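You operate a simulated robot arm through the tools that you are given. There is no shell and no other tool. Be economical: measure what you need, move in short steps, check, and stop when the job is done.

The job below is to be done with a simulated robot arm. You get a single attempt, and the scene is never put back.

Task
The battery is FULL: switch off, then lay both clips on the red mat.
Fine: charger switch off first, black clip off before the red one, then socket THREE off. Touch keys, switches and plugs with dry hands. Drop and damage nothing, leave nothing switched on.
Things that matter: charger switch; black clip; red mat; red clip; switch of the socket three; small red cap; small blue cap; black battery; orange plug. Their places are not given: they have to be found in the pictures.

It is judged by the outcome, as a careful person would: the job done as asked, and still so three seconds after it is handed in. It fails if anything else is knocked over, pushed out of place, dropped, spilled or broken.

Robot
A 6-joint arm with a two-finger parallel gripper, fixed in place. Base frame: the origin is at the foot of the arm, x ahead of it, y to its left, z up; the work surface is at about z = 82. Units: cm, rad, N and s.
With the tool pointing down near the work surface it reaches from about 36 to 82 cm from the base axis. Its first joint turns from -2.897 to 2.897 rad. Payload 3.91 kg.
The tool frame sits at the grasp point between the pads (the TCP): z along the fingers, y along the line on which they close. The tips reach 3 cm beyond it. The gripper opens to 11 cm. The fingers are 2 cm wide and 1 cm thick; the gripper's body (4.8 by 11.2 cm) begins 5.5 cm behind the TCP.
Orientation is told as [roll, pitch, yaw] about the base's x, y, z axes, in that order, counted from this pose: with the fingers straight down and closing along the base's y, the tool's x points along the base's -x, its y along +y and its z along -z.

Tools
- The arm moves only by the tool apply_moves. Its argument "plan" is text: rows parted by semicolons, each of 7 numbers parted by spaces: the shift along the tool's x, y, z in cm, then the turn, a rotation vector about the tool's x, y, z in rad, then the closure in counts, from 0 (fully open) to 255 (shut). In form: tx ty tz rx ry rz fingers; .... A call has 1 to 10 rows; each row shifts and turns the commanded pose from where the row before left it, along the tool's axes as they then stand. A row lasts 0.2 s, in which the tool goes at most 5 cm and 0.15 rad; a call with a longer step from one row to the next is refused whole, and so is a gripper value outside its range. Where a pose cannot be reached the arm comes as near as it can. A force on the tool above 40 N (or 10 N above the force at the start of the call, whichever is more), or a blocked arm, ends the call early, and 0.2 s more pass. The fingers move at their own pace (about 4.5 cm/s each) and stop on an object; they squeeze with about 26 N. The grip force told is the motor's: it shows also when the fingers shut on nothing. Time passes only in rows, and 0.2 s behind the last, so rows that do not move let the fingers close. It gives the time, the measured TCP pose, the force on the tool (base axes), the opening and the grip force at its end, in the units of the frame above (readings bear some noise).
- Cameras (640 x 400 px; columns grow to the right, rows downward): "scene" is fixed at [5.22, 50, 172.41]; the picture's right is [-0.40, -0.91, 0.00], its down [-0.67, 0.30, -0.68] and it looks along [0.62, -0.28, -0.73] (base axes); focal length 326 px, centre (320, 200). "wrist" rides on the gripper at [-3.6, 0, -5.7] in the tool frame; the picture's right is [0.00, -1.00, 0.00], its down [0.97, 0.00, -0.24] and it looks along [0.24, 0.00, 0.97] (tool axes); focal length 218 px, centre (320, 200).
- snapshot(camera): a new picture of that camera. It takes no simulated time.
- raise_lower(by): slides the trunk up (or, below 0, down) by that many cm; the arm rides with it, the base frame stays. It gives what a move gives, with no picture.
- measure_at(camera, pixels): there is no depth. For up to 12 entries [column, row, z] of the newest picture of that camera ("zoom" is the newest enlarged one), the place [x, y] in the base frame at which the ray of that pixel passes the height z, good to about 0.3 cm. It takes no simulated time.
- inspect(camera, box): a new picture of the part [left, top, right, bottom] of that camera's present view, enlarged. It takes no simulated time.
- job_done(): hands the job in; it is judged then, once.

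Go step by step. Measure first, check grasps and placings, and put right what went wrong. The budget is 80 turns and 38 pictures, counting those below and the enlarged ones. Unless the task says otherwise, let go and move clear before handing in, and close with one line.

The tools are called after "Request:" as a command line: name --argument value ..., lists and objects as JSON in quotes. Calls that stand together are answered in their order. apply_moves: Moves the arm, as the interface text tells. Its arguments: {"type":"object","properties":{"plan":{"type":"string"}},"required":["plan"]} The other tools are called the same way: raise_lower (by) slides the trunk up or down; snapshot (camera) takes a picture; measure_at (camera, pixels) gives the place at which the rays of pixels pass given heights; inspect (camera, box) takes an enlarged picture of a part of a camera's view; job_done () hands the job in.

At the start:

```text
time_s: 0.0
tool_pos: [50.54, 5.58, 136.18]
orientation: [-0.001, 0.001, 0.0]
force: [-0.5, 0.5, -0.1]
gripper_width: 10.99
grip_force: 0.0
trunk travel left (down, up): [-55.0, 6.0]
```

scene: 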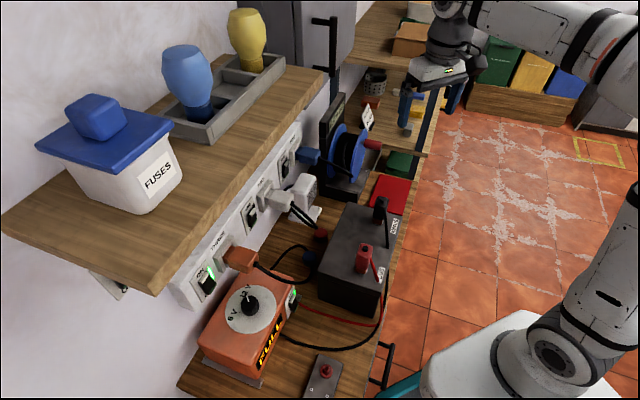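
wrist: 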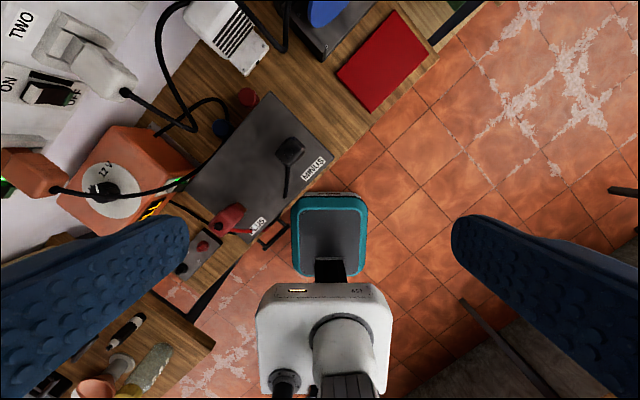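

The scene shows the orange charger around (250,310), the battery around (355,260), the red mat at (390,195) and the socket strip on the wall. I'll enlarge these before measuring.

Request:
inspect --camera "scene" --box '[170, 220, 330, 400]'

Request:
inspect --camera "scene" --box '[270, 130, 430, 330]'

Request:
inspect --camera "wrist" --box '[0, 0, 360, 280]'

```text
2.22 times, centred on (250, 310) of scene
```

zoom: 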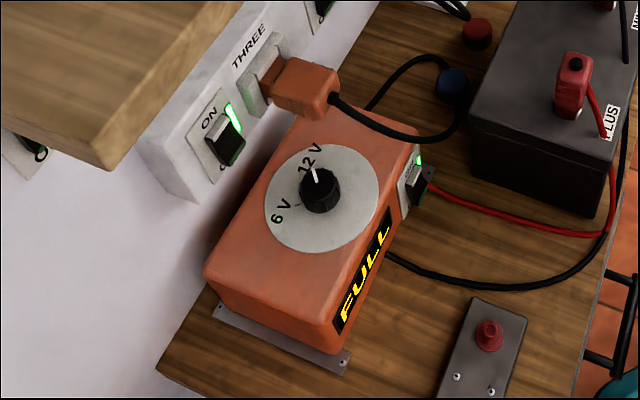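

```text
2.00 times, centred on (350, 230) of scene
```

zoom: 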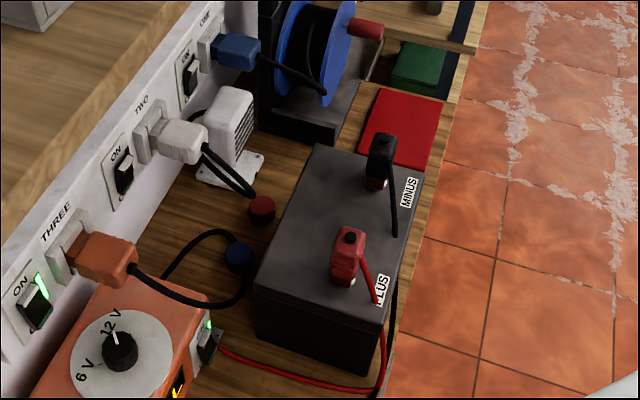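

```text
1.43 times, centred on (180, 140) of wrist
```

zoom: 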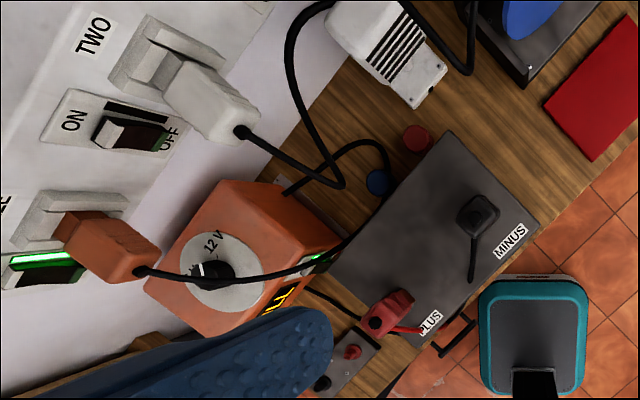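

The charger's rocker with a green light is at scene (289,297), socket three's switch at (205,284), the clips at (380,208) and (363,258), and the mat at (390,195). I'll measure these at candidate heights in both views.

Request:
measure_at --camera "scene" --pixels '[[379, 316, 82], [318, 296, 82], [386, 300, 97], [354, 202, 97], [409, 216, 97], [318, 275, 97], [380, 178, 82], [421, 183, 82], [410, 213, 82], [369, 205, 82], [276, 378, 82], [223, 357, 82]]'

Request:
measure_at --camera "wrist" --pixels '[[395, 10, 82], [435, 55, 82], [371, 112, 82], [335, 72, 82], [272, 92, 97], [334, 157, 97], [186, 185, 97], [284, 152, 97], [284, 152, 102], [230, 218, 97], [230, 218, 102], [175, 172, 97]]'

Request:
measure_at --camera "scene" --pixels '[[380, 208, 97], [380, 208, 102], [363, 258, 97], [363, 258, 102], [293, 297, 90], [293, 297, 94], [205, 284, 90], [205, 284, 98], [205, 284, 106], [248, 260, 100], [250, 305, 95], [350, 150, 82]]'

```text
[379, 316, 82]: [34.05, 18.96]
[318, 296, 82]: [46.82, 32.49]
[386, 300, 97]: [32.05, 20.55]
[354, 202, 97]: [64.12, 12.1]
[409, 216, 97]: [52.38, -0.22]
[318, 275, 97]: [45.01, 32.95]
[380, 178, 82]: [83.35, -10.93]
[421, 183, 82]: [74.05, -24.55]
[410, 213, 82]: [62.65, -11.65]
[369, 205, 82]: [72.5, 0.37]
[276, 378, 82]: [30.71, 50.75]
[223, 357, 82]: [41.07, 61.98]
```

```text
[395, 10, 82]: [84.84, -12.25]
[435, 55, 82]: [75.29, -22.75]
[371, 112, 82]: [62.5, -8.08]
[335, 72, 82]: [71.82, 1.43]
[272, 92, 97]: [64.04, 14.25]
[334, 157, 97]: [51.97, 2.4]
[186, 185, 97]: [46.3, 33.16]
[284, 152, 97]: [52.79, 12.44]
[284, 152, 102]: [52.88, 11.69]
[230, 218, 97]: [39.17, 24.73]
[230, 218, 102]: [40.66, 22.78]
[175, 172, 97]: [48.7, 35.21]
```

```text
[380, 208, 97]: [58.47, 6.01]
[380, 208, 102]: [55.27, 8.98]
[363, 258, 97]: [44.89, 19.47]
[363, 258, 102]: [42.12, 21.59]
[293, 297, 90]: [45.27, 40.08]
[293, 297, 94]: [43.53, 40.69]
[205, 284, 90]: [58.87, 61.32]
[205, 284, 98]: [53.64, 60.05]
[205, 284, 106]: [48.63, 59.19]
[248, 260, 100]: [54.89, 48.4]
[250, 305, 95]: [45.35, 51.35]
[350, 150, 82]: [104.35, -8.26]
```

The battery lies along u≈(0.67,-0.74) with its top near z 98, the clip tops are near z 105, and the charger switch is on its front face at about (44.5,40.5). I'll move the hand in front of the charger, turned toward the wall, for a closer look.

Request:
apply_moves --plan "3.2 3.7 2 0 0 0 255;3.2 3.7 2 0 0 0 255;3.2 3.7 2 0 0 0 255;3.2 3.7 2 0 0 0 255;3.2 3.7 2 0 0 0 255;3.2 3.7 2 0 0 -0.145 255;0 0 0 0 0 -0.147 255;0 0 0 0 0 -0.147 255;0 0 0 0 0 -0.147 255;0 0 0 0 0 -0.147 255"

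Request:
apply_moves --plan "0 0 0 0 -0.14 0 255;0 0 0 0 -0.14 0 255;0 0 0 0 -0.14 0 255;0 0 0 0 -0.14 0 255;0 0 0 0 -0.14 0 255"

Request:
snapshot --camera "wrist"

```text
refused: row 1 steps farther than a row can; nothing moved
```

```text
time_s: 1.2
tool_pos: [50.45, 5.41, 136.39]
orientation: [0.001, -0.703, 0.0]
force: [-0.7, 0.8, 0.4]
gripper_width: 0.31
grip_force: 0.0
trunk travel left (down, up): [-55.0, 6.0]
```

```text
32 pictures are left
```

wrist: 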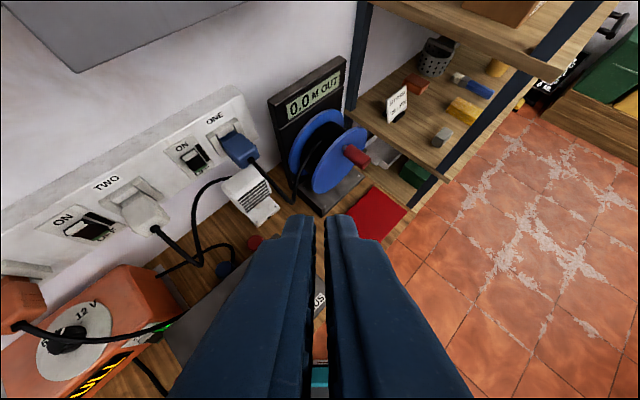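

The first call was refused because its steps were too long, so only the tilt happened. Now I'll shift and yaw toward the charger.

Request:
apply_moves --plan "3.23 3.21 -0.49 0 0 0 255;3.23 3.21 -0.49 0 0 0 255;3.23 3.21 -0.49 0 0 0 255;3.23 3.21 -0.49 0 0 0 255;3.23 3.21 -0.49 0 0 0 255;3.23 3.21 -0.49 0 0 0 255;3.23 3.21 -0.49 0 0 0 255"

Request:
apply_moves --plan "0 0 0 -0.0947 0 -0.1125 255;0 0 0 -0.0947 0 -0.1125 255;0 0 0 -0.0947 0 -0.1125 255;0 0 0 -0.0947 0 -0.1125 255;0 0 0 -0.0947 0 -0.1125 255"

Request:
snapshot --camera "wrist"

```text
time_s: 2.8
tool_pos: [30.88, 28.0, 124.21]
orientation: [-0.002, -0.698, 0.0]
force: [0.3, 0.6, 0.8]
gripper_width: 0.0
grip_force: 26.4
trunk travel left (down, up): [-55.0, 6.0]
```

```text
time_s: 4.0
tool_pos: [30.98, 27.86, 124.33]
orientation: [0.0, -0.699, 0.735]
force: [0.6, 1.7, 0.3]
gripper_width: 0.01
grip_force: 26.1
trunk travel left (down, up): [-55.0, 6.0]
```

```text
31 pictures are left
```

wrist: 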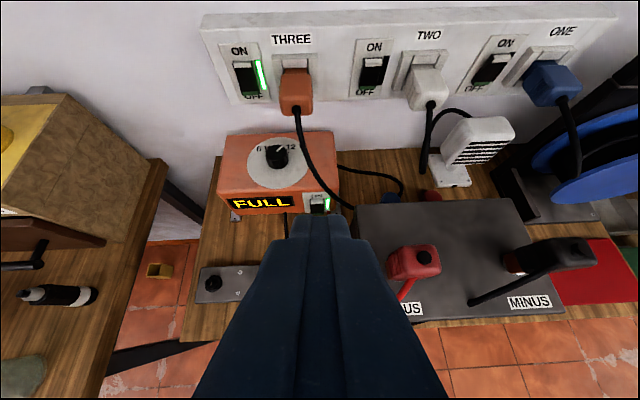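

The view now faces the strip squarely. I'll enlarge the charger switch at (318,204) and the socket-three switch at (247,75).

Request:
inspect --camera "wrist" --box '[200, 20, 340, 110]'

Request:
inspect --camera "wrist" --box '[210, 130, 350, 220]'

Request:
measure_at --camera "wrist" --pixels '[[318, 204, 86], [318, 204, 89], [318, 204, 92], [247, 78, 95], [247, 78, 100], [247, 78, 105], [247, 78, 110], [338, 192, 94], [412, 262, 104], [570, 250, 104], [336, 214, 82], [219, 189, 94]]'

Request:
measure_at --camera "scene" --pixels '[[290, 297, 86], [290, 297, 89], [290, 297, 92], [208, 287, 100], [208, 287, 105], [208, 287, 110], [208, 287, 115], [294, 281, 94], [294, 281, 97], [219, 283, 105], [219, 283, 110]]'

```text
4.44 times, centred on (270, 65) of wrist
```

zoom: 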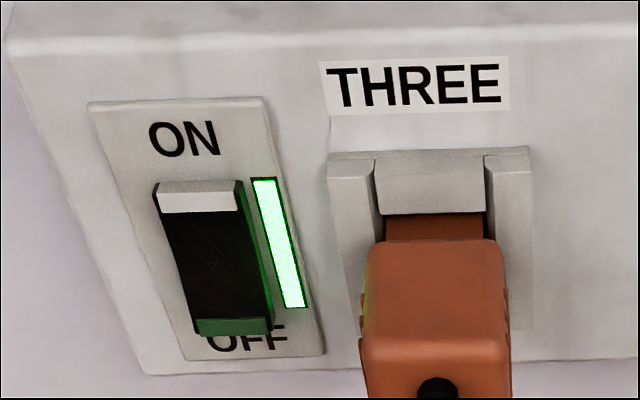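

```text
4.44 times, centred on (280, 175) of wrist
```

zoom: 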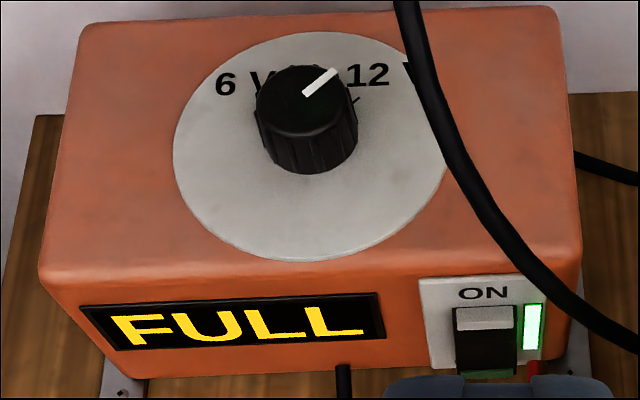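

```text
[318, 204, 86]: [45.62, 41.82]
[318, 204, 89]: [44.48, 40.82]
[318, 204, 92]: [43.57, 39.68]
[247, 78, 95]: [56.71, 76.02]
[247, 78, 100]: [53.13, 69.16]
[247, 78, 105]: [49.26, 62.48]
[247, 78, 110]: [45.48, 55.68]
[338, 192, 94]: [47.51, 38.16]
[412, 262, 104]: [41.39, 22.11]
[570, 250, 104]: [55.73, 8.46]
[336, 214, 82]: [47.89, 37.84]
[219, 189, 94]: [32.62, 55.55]
```

```text
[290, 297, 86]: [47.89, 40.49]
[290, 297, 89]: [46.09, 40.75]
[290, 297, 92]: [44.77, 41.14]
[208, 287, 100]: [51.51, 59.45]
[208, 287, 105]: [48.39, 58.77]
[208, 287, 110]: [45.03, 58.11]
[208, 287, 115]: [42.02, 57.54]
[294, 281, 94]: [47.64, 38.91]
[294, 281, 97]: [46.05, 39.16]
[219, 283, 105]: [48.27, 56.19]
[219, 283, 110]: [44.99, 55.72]
```

The rocker is at about u≈0, w≈60.5, z≈88 (u along the table, w toward the wall), and its OFF half is at the bottom. The fingers hide that part, so I'll shift left and lower for a clear view.

Request:
apply_moves --plan "1.6 2 1.9 0 0 0 255;1.6 2 1.9 0 0 0 255;1.6 2 1.9 0 0 0 255;1.6 2 1.9 0 0 0 255"

Request:
snapshot --camera "wrist"

```text
time_s: 5.0
tool_pos: [25.47, 34.08, 113.98]
orientation: [-0.001, -0.701, 0.736]
force: [-0.1, -0.5, 0.1]
gripper_width: 0.01
grip_force: 26.0
trunk travel left (down, up): [-55.0, 6.0]
```

```text
28 pictures are left
```

wrist: 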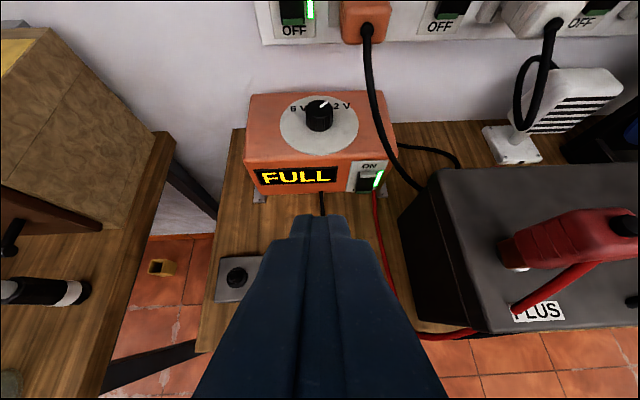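

Request:
inspect --camera "wrist" --box '[320, 140, 420, 204]'

Request:
measure_at --camera "wrist" --pixels '[[368, 180, 86], [368, 180, 88], [368, 180, 90], [395, 178, 84], [395, 156, 94], [345, 192, 82], [345, 164, 94], [246, 164, 94], [400, 216, 98], [435, 168, 98], [520, 265, 98], [425, 190, 98]]'

```text
6.25 times, centred on (370, 172) of wrist
```

zoom: 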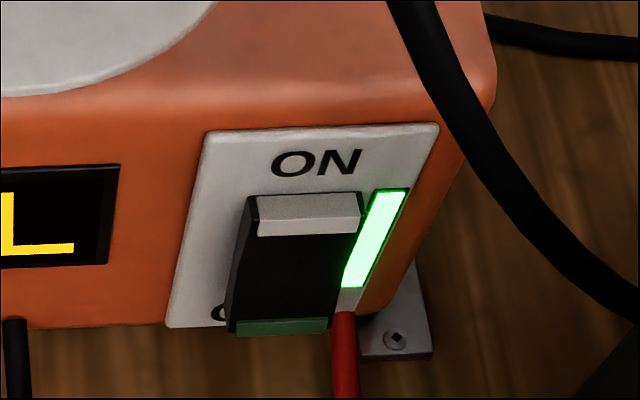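

```text
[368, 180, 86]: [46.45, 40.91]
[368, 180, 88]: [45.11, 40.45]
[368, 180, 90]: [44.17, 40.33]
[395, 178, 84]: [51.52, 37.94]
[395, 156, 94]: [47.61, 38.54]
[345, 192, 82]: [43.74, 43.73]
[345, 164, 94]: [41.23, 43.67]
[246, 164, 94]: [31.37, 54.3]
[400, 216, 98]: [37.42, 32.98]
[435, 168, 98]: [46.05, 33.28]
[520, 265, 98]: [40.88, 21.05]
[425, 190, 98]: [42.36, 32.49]
```

The rocker's lower OFF end is at zoom (283,310), and the table axes run very close to 45°. I'll measure the lower end.

Request:
measure_at --camera "zoom" --pixels '[[283, 310, 86], [283, 310, 87], [283, 310, 88], [283, 310, 89], [300, 200, 90], [300, 200, 91], [300, 200, 92], [170, 325, 86], [170, 325, 87], [205, 130, 92], [205, 130, 93], [430, 100, 94]]'

```text
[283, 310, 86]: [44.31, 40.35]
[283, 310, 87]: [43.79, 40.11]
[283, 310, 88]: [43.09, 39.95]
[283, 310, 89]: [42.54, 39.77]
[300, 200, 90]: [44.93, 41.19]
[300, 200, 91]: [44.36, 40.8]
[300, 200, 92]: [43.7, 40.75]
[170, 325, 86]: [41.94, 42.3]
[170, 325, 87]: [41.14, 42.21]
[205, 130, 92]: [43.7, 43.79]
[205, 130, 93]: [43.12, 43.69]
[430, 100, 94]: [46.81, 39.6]
```

The OFF end is at about (43.9,40.2,87), and the battery and cable sit close on the right. I'll roll the hand 90° so its narrow side faces them, with the camera on the left.

Request:
apply_moves --plan "0 0 0 0 0 -0.145 255;0 0 0 0 0 -0.145 255;0 0 0 0 0 -0.145 255;0 0 0 0 0 -0.145 255;0 0 0 0 0 -0.145 255;0 0 0 0 0 -0.145 255;0 0 0 0 0 -0.145 255;0 0 0 0 0 -0.145 255;0 0 0 0 0 -0.145 255;0 0 0 0 0 -0.145 255"

```text
time_s: 7.2
tool_pos: [25.65, 33.85, 114.25]
orientation: [-0.696, -0.078, 2.216]
force: [-0.2, 1.4, 0.2]
gripper_width: 0.0
grip_force: 25.8
trunk travel left (down, up): [-55.0, 6.0]
```

The roll worked. I'll finish it, square the yaw and come down toward the pre-press point in front of the rocker.

Request:
apply_moves --plan "0 0 0 0 0 -0.12 255;0 0 0 0 -0.032 -0.038 255;1.16 1.04 3.87 0 0 0 255;1.16 1.04 3.87 0 0 0 255;1.16 1.04 3.87 0 0 0 255;1.16 1.04 3.87 0 0 0 255;1.16 1.04 3.87 0 0 0 255"

Request:
snapshot --camera "wrist"

Request:
inspect --camera "scene" --box '[210, 230, 370, 330]'

```text
time_s: 8.8
tool_pos: [34.93, 36.44, 96.72]
orientation: [-0.697, 0.008, 2.347]
force: [0.5, -0.2, 1.2]
gripper_width: 0.01
grip_force: 25.8
out of reach, approached as far as the arm can: row 7
trunk travel left (down, up): [-55.0, 6.0]
```

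```text
26 pictures are left
```

wrist: 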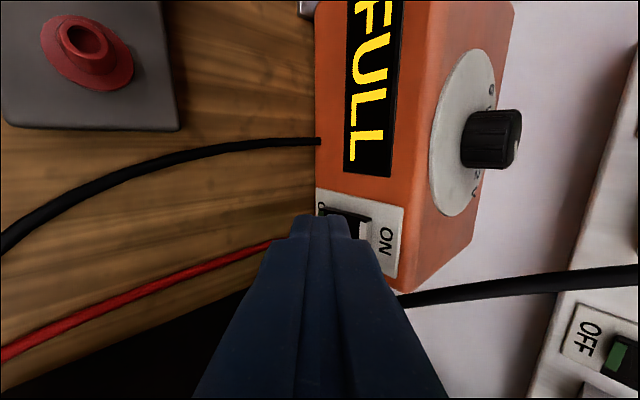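

```text
4.00 times, centred on (290, 280) of scene
```

zoom: 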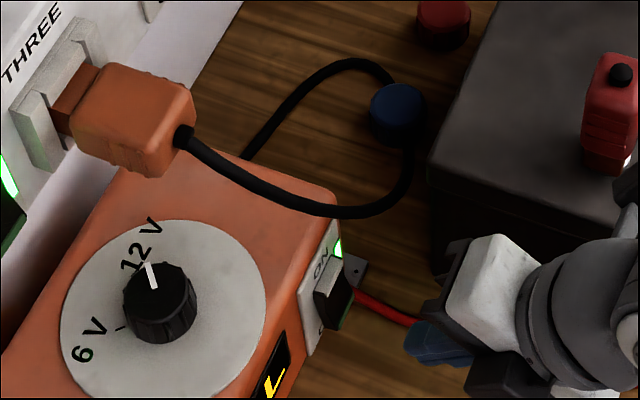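

The rocker is visible at wrist (350,220), but the arm ran out of downward reach. I'll raise the hand and then lower the trunk by the same amount.

Request:
apply_moves --plan "0 -2.83 -3.37 0 0 0 255;0 -2.83 -3.37 0 0 0 255;0 -2.83 -3.37 0 0 0 255;0 -2.83 -3.37 0 0 0 255;0 -2.83 -3.37 0 0 0 255"

Request:
raise_lower --by -20

```text
time_s: 10.0
tool_pos: [35.56, 36.15, 118.93]
orientation: [-0.714, 0.081, 2.409]
force: [-3.8, 0.8, -1.9]
gripper_width: 0.0
grip_force: 26.0
trunk travel left (down, up): [-55.0, 6.0]
```

```text
time_s: 12.2
tool_pos: [35.17, 36.45, 98.71]
orientation: [-0.7, 0.0, 2.355]
force: [0.3, 0.5, 0.3]
gripper_width: 0.01
grip_force: 26.7
trunk travel left (down, up): [-35.0, 26.0]
```

Orientation is now exactly square and there is reach to spare. I'll move to the pre-press point.

Request:
apply_moves --plan "1.17 1.19 3.31 0 0 0 255;1.17 1.19 3.31 0 0 0 255;1.17 1.19 3.31 0 0 0 255"

Request:
snapshot --camera "wrist"

Request:
inspect --camera "scene" --box '[250, 250, 346, 310]'

```text
time_s: 12.9
tool_pos: [38.49, 36.88, 91.97]
orientation: [-0.712, -0.008, 2.359]
force: [-14.5, 17.1, 5.9]
gripper_width: 0.0
grip_force: 25.6
out of reach, approached as far as the arm can: row 3
trunk travel left (down, up): [-35.0, 26.0]
stopped in row 3: the force on the tool passed its limit (the readings are from after the stop); the commanded pose is now the measured one
```

```text
24 pictures are left
```

wrist: 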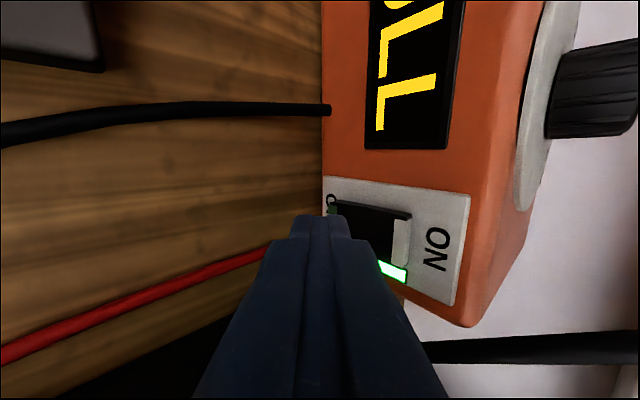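

```text
6.67 times, centred on (298, 280) of scene
```

zoom: 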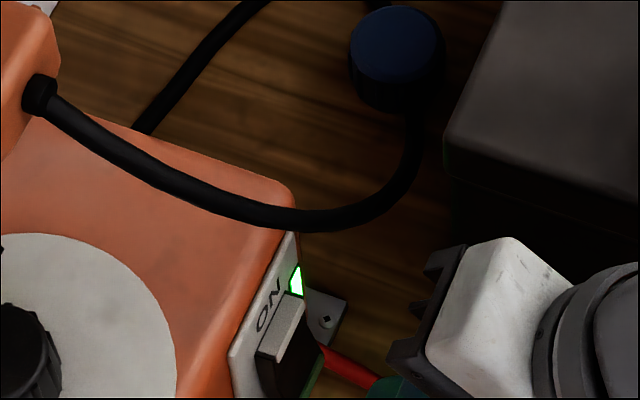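

There is a sideways force of about 22 N toward -u, so the wrist is probably touching the battery side. I'll back off to the left and up, then look.

Request:
apply_moves --plan "-1 -0.6 -0.7 0 0 0 255;-1 -1.2 -1.5 0 0 0 255;0 -1.9 -2.2 0 0 0 255"

Request:
snapshot --camera "scene"

```text
time_s: 13.7
tool_pos: [37.31, 38.1, 97.4]
orientation: [-0.706, -0.008, 2.354]
force: [0.0, -0.1, -0.2]
gripper_width: 0.0
grip_force: 26.4
trunk travel left (down, up): [-35.0, 26.0]
```

```text
22 pictures are left
```

scene: 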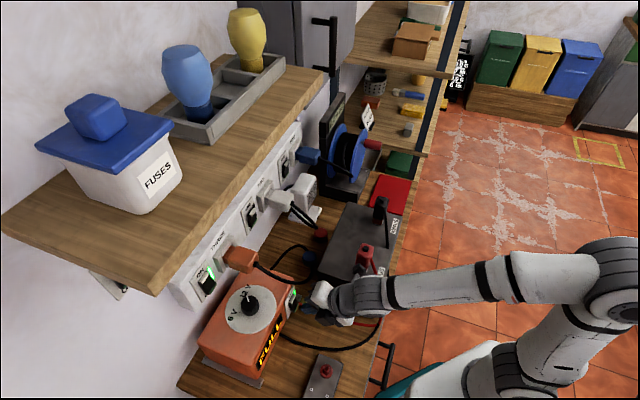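

The battery is still in place; the wrist brushed its top-left edge. I'll raise the trunk by 10 and lean the hand away from the battery before coming in again.

Request:
raise_lower --by 10

Request:
apply_moves --plan "0 0 0 -0.1 0 0 255;0 0 0 -0.1 0 0 255;0 0 0 0 0.117 -0.064 255;0 0 0 0 0.117 -0.064 255;0 0 0 0 0.117 -0.064 255;0 0 0 0 0 0 255"

Request:
inspect --camera "scene" --box '[240, 200, 480, 350]'

```text
time_s: 15.0
tool_pos: [37.29, 38.21, 107.23]
orientation: [-0.705, -0.009, 2.35]
force: [0.0, 0.0, -0.3]
gripper_width: 0.0
grip_force: 25.7
trunk travel left (down, up): [-45.0, 16.0]
```

```text
time_s: 16.4
tool_pos: [37.18, 38.17, 107.41]
orientation: [-0.508, 0.392, 2.35]
force: [0.2, 0.1, -0.8]
gripper_width: 0.0
grip_force: 25.7
trunk travel left (down, up): [-45.0, 16.0]
```

```text
2.67 times, centred on (360, 275) of scene
```

zoom: 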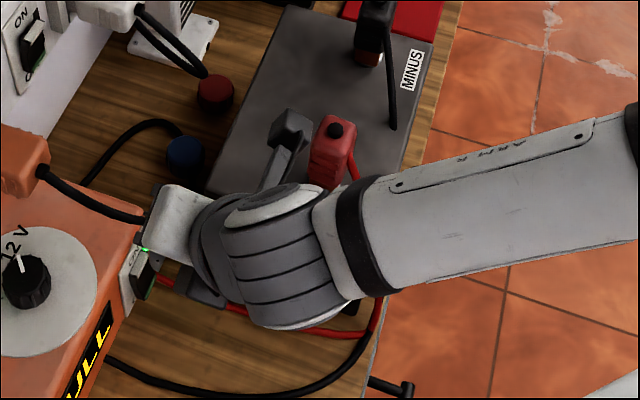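

A grey stub is visible at zoom (290,130) on the battery side of the wrist. I'll enlarge it to see what it is before going down.

Request:
inspect --camera "scene" --box '[290, 220, 386, 280]'

Request:
snapshot --camera "wrist"

```text
6.67 times, centred on (338, 250) of scene
```

zoom: 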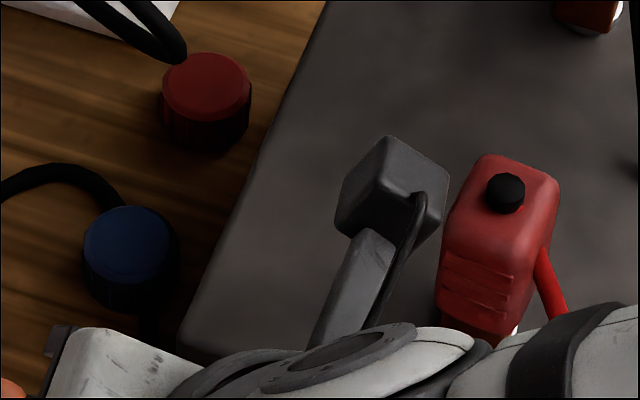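

```text
19 pictures are left
```

wrist: 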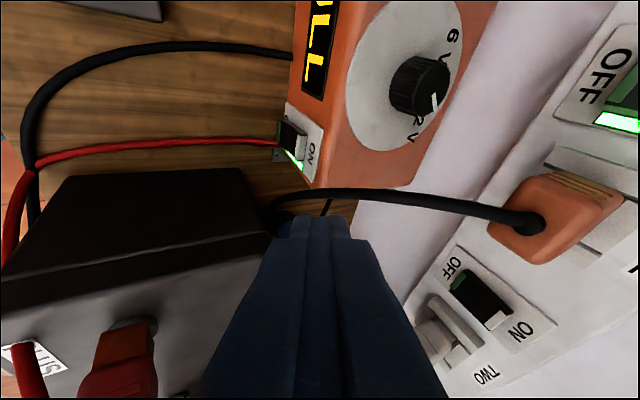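

The stub is part of the hand and sticks out about 10 cm on its +x side, which faces the battery in this roll. I'll undo the roll while keeping the lean, so it points to the front, and check.

Request:
apply_moves --plan "0 0 0 0 0 0.1425 255;0 0 0 0 0 0.1425 255;0 0 0 0 0 0.1425 255;0 0 0 0 0 0.1425 255;0 0 0 0 0 0.1425 255;0 0 0 0 0 0.1425 255;0 0 0 0 0 0.1425 255;0 0 0 0 0 0.1425 255;0 0 0 0 0 0.1425 255;0 0 0 0 0 0.1425 255"

Request:
apply_moves --plan "0 0 0 0 0 0.1455 255;0 0 0 0 0 0 255"

Request:
inspect --camera "scene" --box '[240, 200, 480, 350]'

```text
time_s: 18.6
tool_pos: [37.19, 38.09, 107.35]
orientation: [-0.501, -0.401, 1.128]
force: [-1.1, -0.7, 0.8]
gripper_width: 0.01
grip_force: 26.1
trunk travel left (down, up): [-45.0, 16.0]
```

```text
time_s: 19.2
tool_pos: [37.32, 38.08, 107.4]
orientation: [-0.441, -0.467, 0.988]
force: [0.7, -0.4, 0.8]
gripper_width: 0.03
grip_force: 26.6
trunk travel left (down, up): [-45.0, 16.0]
```

```text
2.67 times, centred on (360, 275) of scene
```

zoom: 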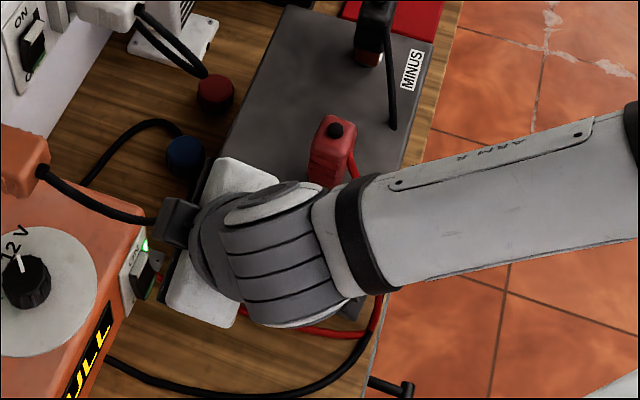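

The narrow clearances now work: the camera faces the wall, the body wings run left and right, and the hand leans away from the battery. I'll go down to the pre-press point at u 1.8, w 54.7, z 89.2.

Request:
apply_moves --plan "1.45 0.99 3.24 0 0 0 255;1.45 0.99 3.24 0 0 0 255;1.45 0.99 3.24 0 0 0 255;1.45 0.99 3.24 0 0 0 255;1.45 0.99 3.24 0 0 0 255;0 0 0 0 0 0 255"

Request:
snapshot --camera "wrist"

Request:
inspect --camera "scene" --box '[240, 200, 480, 350]'

```text
time_s: 20.6
tool_pos: [39.8, 37.99, 89.08]
orientation: [-0.442, -0.464, 0.988]
force: [-0.2, 0.0, -0.6]
gripper_width: 0.0
grip_force: 26.1
trunk travel left (down, up): [-45.0, 16.0]
```

```text
17 pictures are left
```

wrist: 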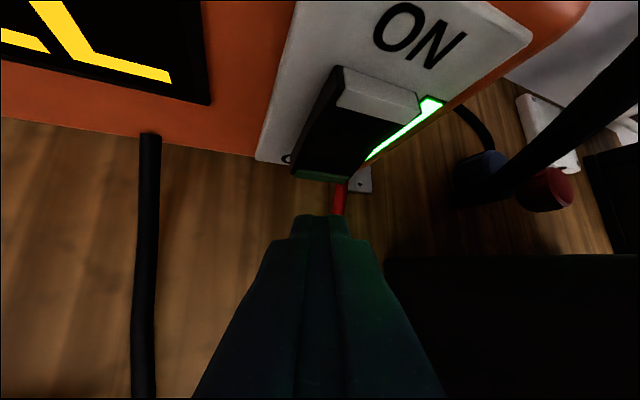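

```text
2.67 times, centred on (360, 275) of scene
```

zoom: 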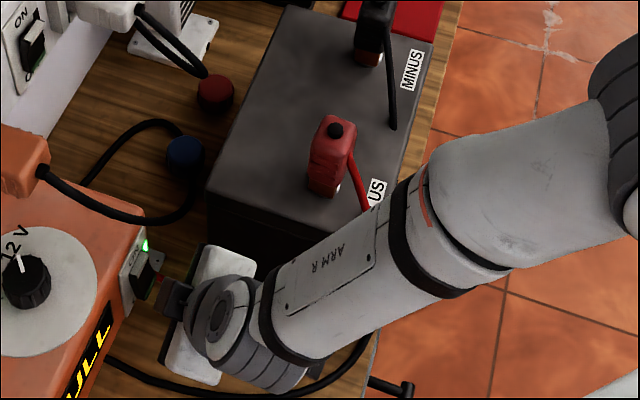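

The fingertip at (320,220) is in front of the rocker's lower end at (320,178), and nothing is touching. I'll measure the rocker from this close view.

Request:
measure_at --camera "wrist" --pixels '[[320, 172, 85], [320, 172, 86], [320, 172, 87], [320, 172, 88], [338, 70, 90], [338, 70, 91], [338, 70, 92], [260, 158, 84], [260, 158, 85], [360, 160, 86], [320, 218, 86], [320, 218, 88]]'

```text
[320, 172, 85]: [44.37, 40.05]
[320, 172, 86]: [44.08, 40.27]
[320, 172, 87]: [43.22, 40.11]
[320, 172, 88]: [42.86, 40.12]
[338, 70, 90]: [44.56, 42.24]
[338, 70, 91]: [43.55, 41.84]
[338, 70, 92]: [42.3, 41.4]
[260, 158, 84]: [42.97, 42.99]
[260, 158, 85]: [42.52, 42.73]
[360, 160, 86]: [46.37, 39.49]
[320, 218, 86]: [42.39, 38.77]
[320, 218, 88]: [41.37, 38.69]
```

The rocker's lower end is at u 2.7, w 59.6, z about 86, which matches the plan. I'll press slowly toward the wall.

Request:
apply_moves --plan "-0.78 -0.46 0.65 0 0 0 255;-0.44 0 0.24 0 0 0 255;-0.44 0 0.24 0 0 0 255;-0.44 0 0.24 0 0 0 255;-0.44 0 0.24 0 0 0 255;0 0 0 0 0 0 255"

Request:
inspect --camera "scene" --box '[250, 260, 330, 310]'

```text
time_s: 22.0
tool_pos: [41.93, 39.24, 89.07]
orientation: [-0.441, -0.464, 0.987]
force: [-28.3, -26.1, -3.9]
gripper_width: 0.0
grip_force: 25.8
trunk travel left (down, up): [-45.0, 16.0]
```

```text
8.00 times, centred on (290, 285) of scene
```

zoom: 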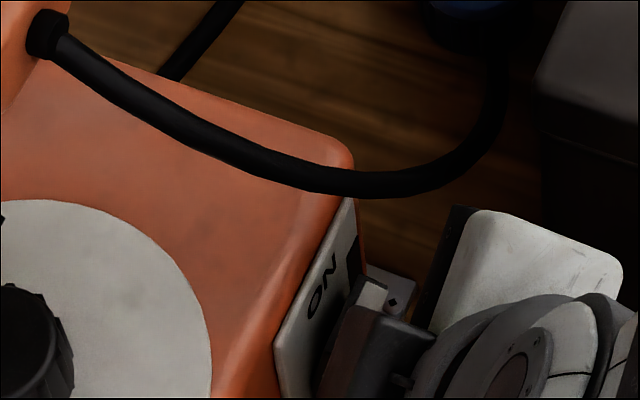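

The charger's lamp at zoom (350,245) is dark now, so its switch is off. I'll back straight out and up.

Request:
apply_moves --plan "0.8 0 -0.43 0 0 0 255;1.5 0 -0.82 0 0 0 255;1.5 0 -0.82 0 0 0 255;-2.1 -1.87 -3.9 0 0 0 255;-2.1 -1.87 -3.9 0 0 0 255;-2.1 -1.87 -3.9 0 0 0 255;-2.1 -1.87 -3.9 0 0 0 255;-2.1 -1.87 -3.9 0 0 0 255;0 0 0 0 0 0 0"

Request:
snapshot --camera "wrist"

```text
time_s: 24.0
tool_pos: [39.08, 36.04, 113.23]
orientation: [-0.442, -0.466, 0.988]
force: [-0.3, 0.6, -0.1]
gripper_width: 3.24
grip_force: 0.0
trunk travel left (down, up): [-45.0, 16.0]
```

```text
14 pictures are left
```

wrist: 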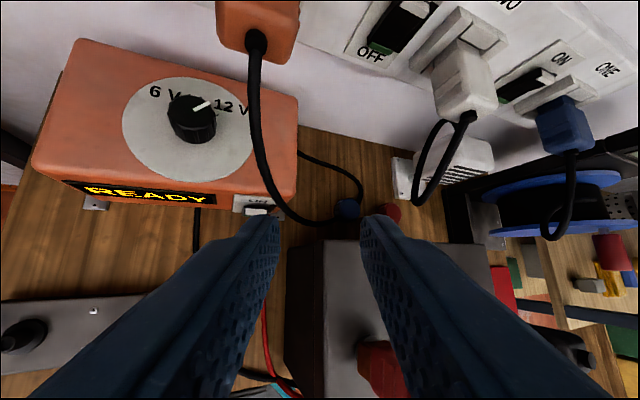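

The charger now shows READY and is off. I'll turn the hand straight down and move above the battery to look at the clips.

Request:
apply_moves --plan "0 0 0 -0.117 0 0.064 0;0 0 0 -0.117 0 0.064 0;0 0 0 -0.117 0 0.064 0;0 0 0 0 0.125 0 0;0 0 0 0 0.125 0 0;0 0 0 0 0.125 0 0;0 0 0 0 0.125 0 0"

Request:
apply_moves --plan "0 0 -3 0 0 0 0;1.6 -3.8 -1.8 0 0 0 0;1.6 -3.8 -1.8 0 0 0 0;1.6 -3.8 -1.8 0 0 0 0;1.6 -3.8 -1.8 0 0 0 0;1.6 -3.8 -1.8 0 0 0 0;0 0 0 0 0 0 0"

Request:
snapshot --camera "wrist"

```text
time_s: 25.6
tool_pos: [39.11, 36.23, 113.19]
orientation: [0.009, -0.003, 0.782]
force: [-0.1, 0.1, -0.2]
gripper_width: 11.0
grip_force: 0.0
trunk travel left (down, up): [-45.0, 16.0]
```

```text
time_s: 27.2
tool_pos: [47.03, 16.91, 125.3]
orientation: [0.011, -0.007, 0.781]
force: [-0.7, -0.3, 0.1]
gripper_width: 10.99
grip_force: 0.0
trunk travel left (down, up): [-45.0, 16.0]
```

```text
13 pictures are left
```

wrist: 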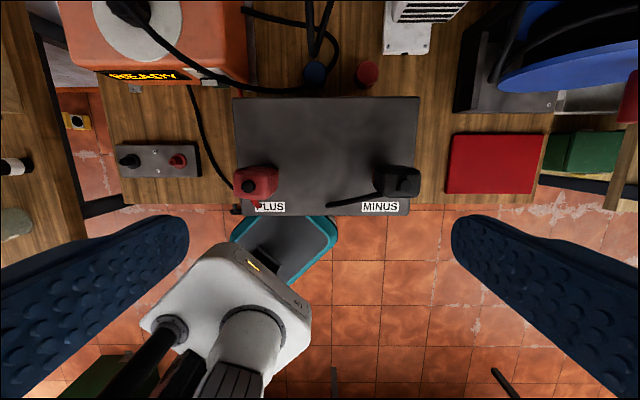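

The view is square on, with the red clip at (257,182) and the black clip at (398,181). I'll enlarge both and measure.

Request:
inspect --camera "wrist" --box '[220, 130, 436, 265]'

Request:
measure_at --camera "wrist" --pixels '[[376, 170, 104], [420, 170, 104], [376, 196, 104], [420, 196, 104], [233, 184, 104], [278, 184, 104], [233, 97, 98], [418, 97, 98], [452, 135, 82.5], [543, 135, 82.5], [447, 193, 82.5], [535, 194, 82.5]]'

```text
2.96 times, centred on (328, 198) of wrist
```

zoom: 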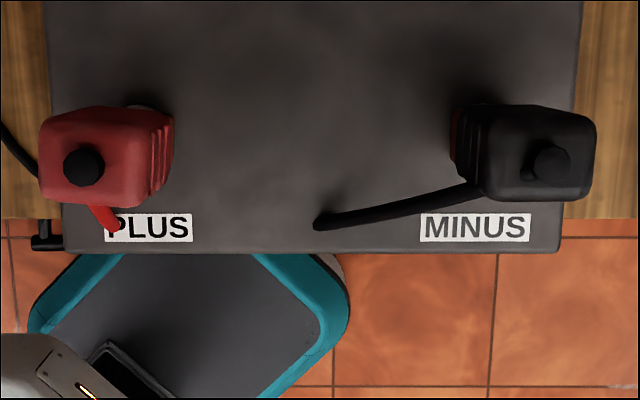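

```text
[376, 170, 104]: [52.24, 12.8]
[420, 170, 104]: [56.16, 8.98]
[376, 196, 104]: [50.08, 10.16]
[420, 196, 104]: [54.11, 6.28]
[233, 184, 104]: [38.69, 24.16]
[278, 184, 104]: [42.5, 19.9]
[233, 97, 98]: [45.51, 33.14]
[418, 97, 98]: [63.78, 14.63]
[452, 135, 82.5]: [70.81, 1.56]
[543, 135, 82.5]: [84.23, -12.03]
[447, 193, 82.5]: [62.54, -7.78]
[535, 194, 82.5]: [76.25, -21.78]
```

Both clips are upright boxes with a knob on top and the wire leaving at the front, so I'll grip along the table's length. I'll triangulate the knobs and bases.

Request:
measure_at --camera "zoom" --pixels '[[550, 163, 104], [550, 163, 107], [83, 167, 104], [83, 167, 107], [485, 150, 104], [597, 150, 104], [540, 105, 104], [540, 200, 104], [40, 150, 104], [150, 150, 104], [452, 140, 98], [172, 140, 98]]'

Request:
measure_at --camera "scene" --pixels '[[366, 248.5, 102], [366, 248.5, 104], [366, 248.5, 106], [366, 248.5, 108], [383, 199, 102], [383, 199, 104], [383, 199, 106], [383, 199, 108]]'

```text
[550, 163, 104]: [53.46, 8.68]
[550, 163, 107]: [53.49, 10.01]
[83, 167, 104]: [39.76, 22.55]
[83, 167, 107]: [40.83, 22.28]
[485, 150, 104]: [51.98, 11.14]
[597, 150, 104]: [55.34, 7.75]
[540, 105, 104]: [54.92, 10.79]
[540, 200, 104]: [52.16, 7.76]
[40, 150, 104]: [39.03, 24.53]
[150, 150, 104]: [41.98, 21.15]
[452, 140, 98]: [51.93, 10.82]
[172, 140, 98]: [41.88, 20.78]
```

```text
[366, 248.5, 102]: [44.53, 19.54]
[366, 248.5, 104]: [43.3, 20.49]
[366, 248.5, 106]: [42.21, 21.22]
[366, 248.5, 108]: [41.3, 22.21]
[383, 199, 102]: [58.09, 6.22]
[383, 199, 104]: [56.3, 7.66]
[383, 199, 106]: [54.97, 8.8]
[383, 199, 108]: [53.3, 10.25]
```

Black knob is at (53.5,10.2,107.7) and red at (41.2,22.2,108), both about 4.2 cm wide along the table. I'll move over the black clip and start down.

Request:
apply_moves --plan "0 -4.5 0 0 0 0 0;-0.2 -4.5 0 0 0 0 0;0 0 3.5 0 0 0 0;0 0 3.5 0 0 0 0;0 0 2 0 0 0 0;0 0 0 0 0 0 0"

Request:
snapshot --camera "wrist"

```text
time_s: 28.6
tool_pos: [53.47, 10.9, 116.04]
orientation: [0.009, -0.005, 0.783]
force: [-1.2, -0.5, 0.2]
gripper_width: 11.0
grip_force: 0.0
trunk travel left (down, up): [-45.0, 16.0]
```

```text
11 pictures are left
```

wrist: 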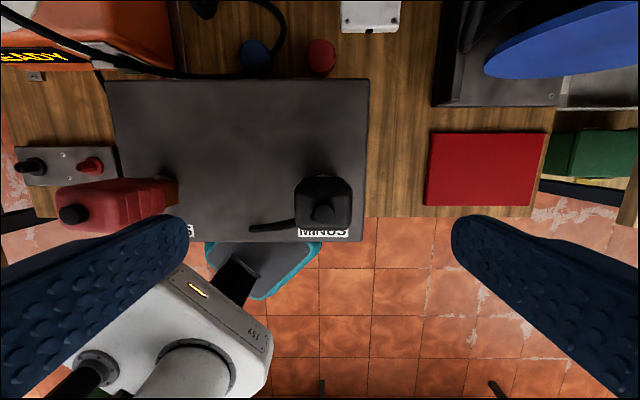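

The black clip is centred between the fingers (column 323), so I'll go down and close on it.

Request:
apply_moves --plan "0.3 0 4 0 0 0 0;0 0 4 0 0 0 0;0 0 3.7 0 0 0 0;0 0 0 0 0 0 255;0 0 0 0 0 0 255;0 0 0 0 0 0 255;0 0 0 0 0 0 255;0 0 0 0 0 0 255"

```text
time_s: 30.4
tool_pos: [53.18, 10.49, 104.35]
orientation: [0.01, -0.006, 0.783]
force: [4.4, -4.9, 0.5]
gripper_width: 4.14
grip_force: 25.7
trunk travel left (down, up): [-45.0, 16.0]
```

The fingers hold the black clip, 4.14 cm wide. I'll lift it straight up.

Request:
apply_moves --plan "0 0 -1 0 0 0 255;0 0 -1.5 0 0 0 255;0 0 -2 0 0 0 255;0 0 -2.5 0 0 0 255;0 0 -3 0 0 0 255;0 0 0 0 0 0 255"

Request:
inspect --camera "scene" --box '[300, 140, 460, 240]'

```text
time_s: 31.8
tool_pos: [53.15, 10.59, 114.12]
orientation: [0.009, -0.007, 0.783]
force: [-0.2, -0.4, -0.8]
gripper_width: 4.15
grip_force: 26.7
trunk travel left (down, up): [-45.0, 16.0]
```

```text
4.00 times, centred on (380, 190) of scene
```

zoom: 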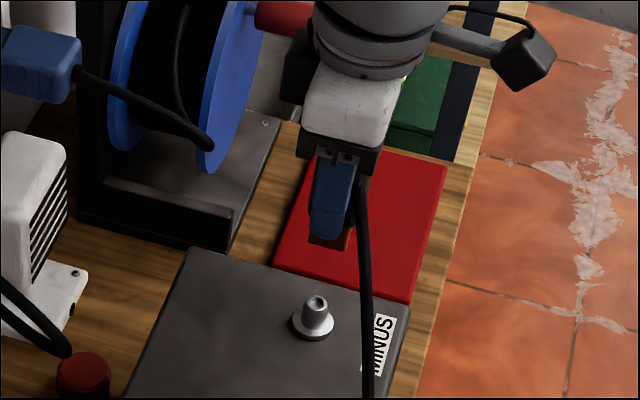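

The black clip is off the post and held. Before carrying it to the mat I'll measure the reel's red handle, which sits close to the mat.

Request:
measure_at --camera "scene" --pixels '[[382, 147, 90], [382, 147, 94], [382, 147, 98], [382, 147, 102], [365, 141, 98], [365, 141, 102]]'

Request:
measure_at --camera "wrist" --pixels '[[628, 118, 90], [628, 118, 94], [628, 118, 98], [628, 118, 102], [430, 206, 82.5], [427, 132, 82.5]]'

```text
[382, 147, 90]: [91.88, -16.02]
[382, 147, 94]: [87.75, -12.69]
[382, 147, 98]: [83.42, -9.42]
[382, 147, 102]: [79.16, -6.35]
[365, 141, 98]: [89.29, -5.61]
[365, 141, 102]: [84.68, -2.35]
```

```text
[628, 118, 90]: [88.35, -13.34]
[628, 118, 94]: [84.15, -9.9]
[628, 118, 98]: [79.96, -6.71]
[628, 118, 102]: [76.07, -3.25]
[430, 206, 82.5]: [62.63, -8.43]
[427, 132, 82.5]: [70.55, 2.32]
```

The handle tip is at about w 51.5, z 98–100, so the hand must stay at w≈43, which clears it. I'll carry the black clip to u 59, w 43 at height.

Request:
apply_moves --plan "0.3 -4.13 0 0 0 0 255;0.3 -4.13 0 0 0 0 255;0.3 -4.13 0 0 0 0 255;0.3 -4.13 0 0 0 0 255;0.3 -4.13 0 0 0 0 255;0.3 -4.13 0 0 0 0 255;0.3 -4.13 0 0 0 0 255;0 0 4 0 0 0 255;0 0 4 0 0 0 255;0 0 0 0 0 0 255"

Request:
snapshot --camera "scene"

```text
time_s: 34.0
tool_pos: [72.19, -11.22, 105.45]
orientation: [0.009, -0.006, 0.78]
force: [-0.5, -0.8, -0.4]
gripper_width: 4.13
grip_force: 26.1
trunk travel left (down, up): [-45.0, 16.0]
```

```text
9 pictures are left
```

scene: 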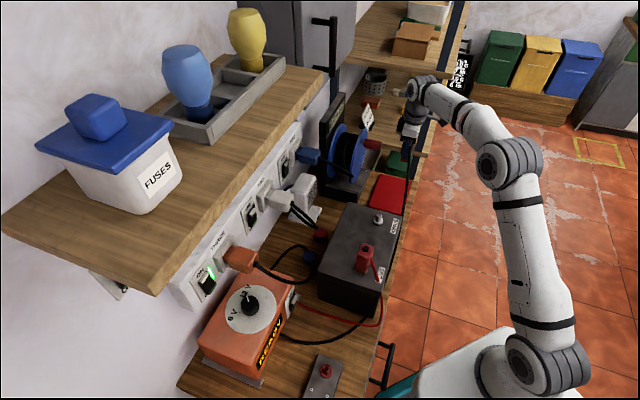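

No force on the tool, and the hand is over the mat at u 59, w 43. I'll lower it, slowing near the mat.

Request:
apply_moves --plan "0 0 4 0 0 0 255;0 0 4 0 0 0 255;0 0 4 0 0 0 255;0 0 2 0 0 0 255;0 0 0 0 0 0 255"

Request:
inspect --camera "scene" --box '[350, 120, 446, 220]'

```text
time_s: 35.2
tool_pos: [72.08, -11.2, 91.75]
orientation: [0.008, -0.006, 0.781]
force: [0.3, -0.9, -0.9]
gripper_width: 4.2
grip_force: 25.9
trunk travel left (down, up): [-45.0, 16.0]
```

```text
4.00 times, centred on (398, 170) of scene
```

zoom: 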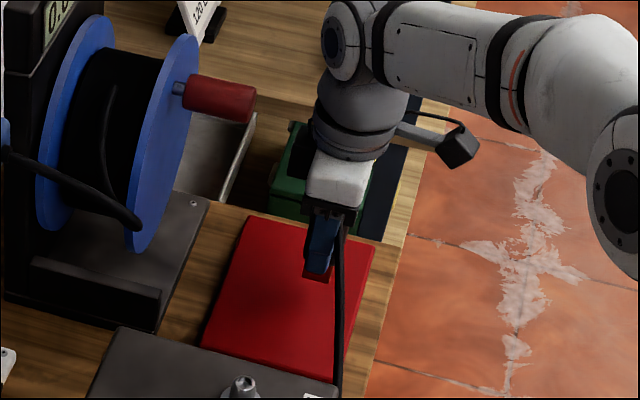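

The clip hangs just above the mat at zoom (318,275). I'll lower in small steps and watch the force.

Request:
apply_moves --plan "0 0 0.5 0 0 0 255;0 0 0.5 0 0 0 255;0 0 0.5 0 0 0 255;0 0 0.4 0 0 0 255;0 0 0 0 0 0 255"

```text
time_s: 36.4
tool_pos: [71.97, -11.26, 90.03]
orientation: [0.009, -0.007, 0.781]
force: [-0.1, 1.0, 0.0]
gripper_width: 4.16
grip_force: 26.0
trunk travel left (down, up): [-45.0, 16.0]
```

Request:
apply_moves --plan "0 0 0.4 0 0 0 255;0 0 0.4 0 0 0 255;0 0 0 0 0 0 255"

```text
time_s: 37.2
tool_pos: [72.08, -11.38, 89.15]
orientation: [0.008, -0.008, 0.782]
force: [-0.3, -0.5, -0.6]
gripper_width: 4.16
grip_force: 26.1
trunk travel left (down, up): [-45.0, 16.0]
```

No contact yet, so I'll continue in finer steps.

Request:
apply_moves --plan "0 0 0.3 0 0 0 255;0 0 0.3 0 0 0 255;0 0 0 0 0 0 255"

Request:
apply_moves --plan "0 0 0.3 0 0 0 255;0 0 0.2 0 0 0 255;0 0 0 0 0 0 255"

```text
time_s: 38.0
tool_pos: [71.97, -11.42, 88.48]
orientation: [0.008, -0.006, 0.782]
force: [0.7, 0.4, -0.4]
gripper_width: 4.15
grip_force: 25.3
trunk travel left (down, up): [-45.0, 16.0]
```

```text
time_s: 38.8
tool_pos: [71.99, -11.39, 88.46]
orientation: [0.004, -0.011, 0.781]
force: [1.9, -4.5, 19.2]
gripper_width: 4.17
grip_force: 26.1
trunk travel left (down, up): [-45.0, 16.0]
```

Contact: 19 N upward at z 88.46, so the clip is standing on the mat. I'll relieve the push, open and rise.

Request:
apply_moves --plan "0 0 -0.35 0 0 0 255;0 0 0 0 0 0 140;0 0 0 0 0 0 80;0 0 0 0 0 0 80;0 0 -2 0 0 0 80;0 0 -4 0 0 0 80;0 0 -4.5 0 0 0 80;0 0 -4.5 0 0 0 80;0 0 -4.5 0 0 0 0;0 0 -4.5 0 0 0 0"

Request:
inspect --camera "scene" --box '[330, 130, 450, 270]'

```text
time_s: 41.0
tool_pos: [72.04, -11.67, 112.69]
orientation: [0.009, -0.005, 0.782]
force: [0.2, -0.4, -0.3]
gripper_width: 10.98
grip_force: 0.0
trunk travel left (down, up): [-45.0, 16.0]
```

```text
2.86 times, centred on (390, 200) of scene
```

zoom: 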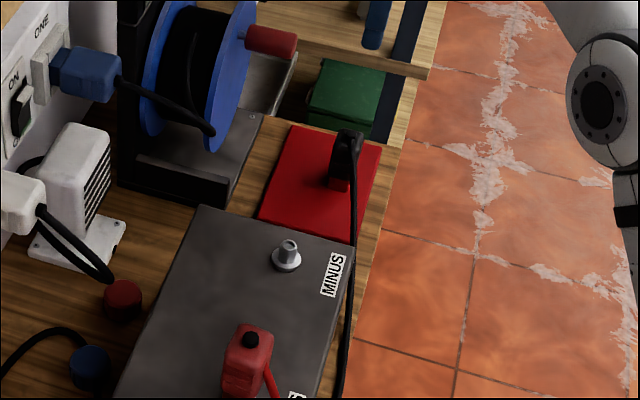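

The black clip stands on the mat, clear of everything. Now I'll travel back above the red clip.

Request:
apply_moves --plan "-0.25 4.54 -0.3 0 0 0 0;-0.25 4.54 -0.3 0 0 0 0;-0.25 4.54 -0.3 0 0 0 0;-0.25 4.54 -0.3 0 0 0 0;-0.25 4.54 -0.3 0 0 0 0;-0.25 4.54 -0.3 0 0 0 0;-0.25 4.54 -0.3 0 0 0 0;-0.25 4.54 -0.3 0 0 0 0;-0.25 4.54 -0.3 0 0 0 0;-0.25 4.54 -0.3 0 0 0 0"

Request:
snapshot --camera "wrist"

```text
time_s: 43.2
tool_pos: [41.59, 22.56, 115.93]
orientation: [0.007, -0.005, 0.782]
force: [0.0, -0.2, -0.8]
gripper_width: 11.0
grip_force: 0.0
trunk travel left (down, up): [-45.0, 16.0]
```

```text
6 pictures are left
```

wrist: 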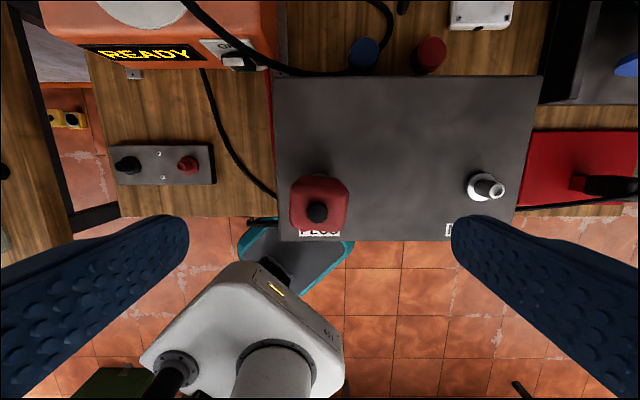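

The red clip is centred (319,203), as the black one was. I'll go down, grip and lift.

Request:
apply_moves --plan "0.3 0 4 0 0 0 0;0 0 4 0 0 0 0;0 0 3.6 0 0 0 0;0 0 0 0 0 0 255;0 0 0 0 0 0 255;0 0 0 0 0 0 255;0 0 0 0 0 0 255;0 0 0 0 0 0 255"

Request:
apply_moves --plan "0 0 -1 0 0 0 255;0 0 -1.5 0 0 0 255;0 0 -2 0 0 0 255;0 0 -2.5 0 0 0 255;0 0 -3 0 0 0 255;0 0 0 0 0 0 255"

```text
time_s: 45.0
tool_pos: [41.45, 22.37, 104.24]
orientation: [0.008, -0.008, 0.782]
force: [-11.3, 10.3, 0.7]
gripper_width: 4.15
grip_force: 25.8
trunk travel left (down, up): [-45.0, 16.0]
```

```text
time_s: 46.4
tool_pos: [41.73, 22.22, 114.45]
orientation: [0.009, -0.007, 0.783]
force: [-0.4, -0.2, -0.7]
gripper_width: 4.17
grip_force: 25.6
trunk travel left (down, up): [-45.0, 16.0]
```

The red clip is off as well and held at 4.17 cm. I'll carry it to u 52, w 43 on the mat.

Request:
apply_moves --plan "0.24 -4.25 0 0 0 0 255;0.24 -4.25 0 0 0 0 255;0.24 -4.25 0 0 0 0 255;0.24 -4.25 0 0 0 0 255;0.24 -4.25 0 0 0 0 255;0.24 -4.25 0 0 0 0 255;0.24 -4.25 0 0 0 0 255;0.24 -4.25 0 0 0 0 255;0.24 -4.25 0 0 0 0 255;0 0 0 0 0 0 255"

Request:
apply_moves --plan "0 0 4 0 0 0 255;0 0 4 0 0 0 255;0 0 4 0 0 0 255;0 0 4 0 0 0 255;0 0 4 0 0 0 255;0 0 3 0 0 0 255;0 0 0 0 0 0 255"

```text
time_s: 48.6
tool_pos: [67.07, -6.14, 113.71]
orientation: [0.01, -0.007, 0.78]
force: [-0.6, 0.5, -2.3]
gripper_width: 4.18
grip_force: 26.1
trunk travel left (down, up): [-45.0, 16.0]
```

```text
time_s: 50.2
tool_pos: [66.75, -5.91, 90.75]
orientation: [0.008, -0.007, 0.782]
force: [-0.2, -0.8, -0.8]
gripper_width: 4.16
grip_force: 26.3
trunk travel left (down, up): [-45.0, 16.0]
```

The clip is at u 51.4, so I'll shift it 0.6 farther onto the mat and lower gently.

Request:
apply_moves --plan "0 -0.6 0 0 0 0 255;0 0 0.5 0 0 0 255;0 0 0.5 0 0 0 255;0 0 0.5 0 0 0 255;0 0 0.4 0 0 0 255;0 0 0 0 0 0 255"

Request:
apply_moves --plan "0 0 0.3 0 0 0 255;0 0 0.3 0 0 0 255;0 0 0 0 0 0 255"

```text
time_s: 51.6
tool_pos: [67.37, -6.42, 88.97]
orientation: [0.01, -0.007, 0.782]
force: [0.2, 0.1, -0.7]
gripper_width: 4.15
grip_force: 26.0
trunk travel left (down, up): [-45.0, 16.0]
```

```text
time_s: 52.4
tool_pos: [67.47, -6.52, 88.54]
orientation: [0.008, -0.006, 0.78]
force: [-0.5, -0.1, -1.4]
gripper_width: 4.2
grip_force: 25.6
trunk travel left (down, up): [-45.0, 16.0]
```

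Request:
apply_moves --plan "0 0 0.2 0 0 0 255;0 0 0.2 0 0 0 255;0 0 0 0 0 0 255"

```text
time_s: 53.2
tool_pos: [67.47, -6.48, 88.29]
orientation: [0.002, -0.01, 0.782]
force: [0.8, 3.8, 19.4]
gripper_width: 4.2
grip_force: 25.7
trunk travel left (down, up): [-45.0, 16.0]
```

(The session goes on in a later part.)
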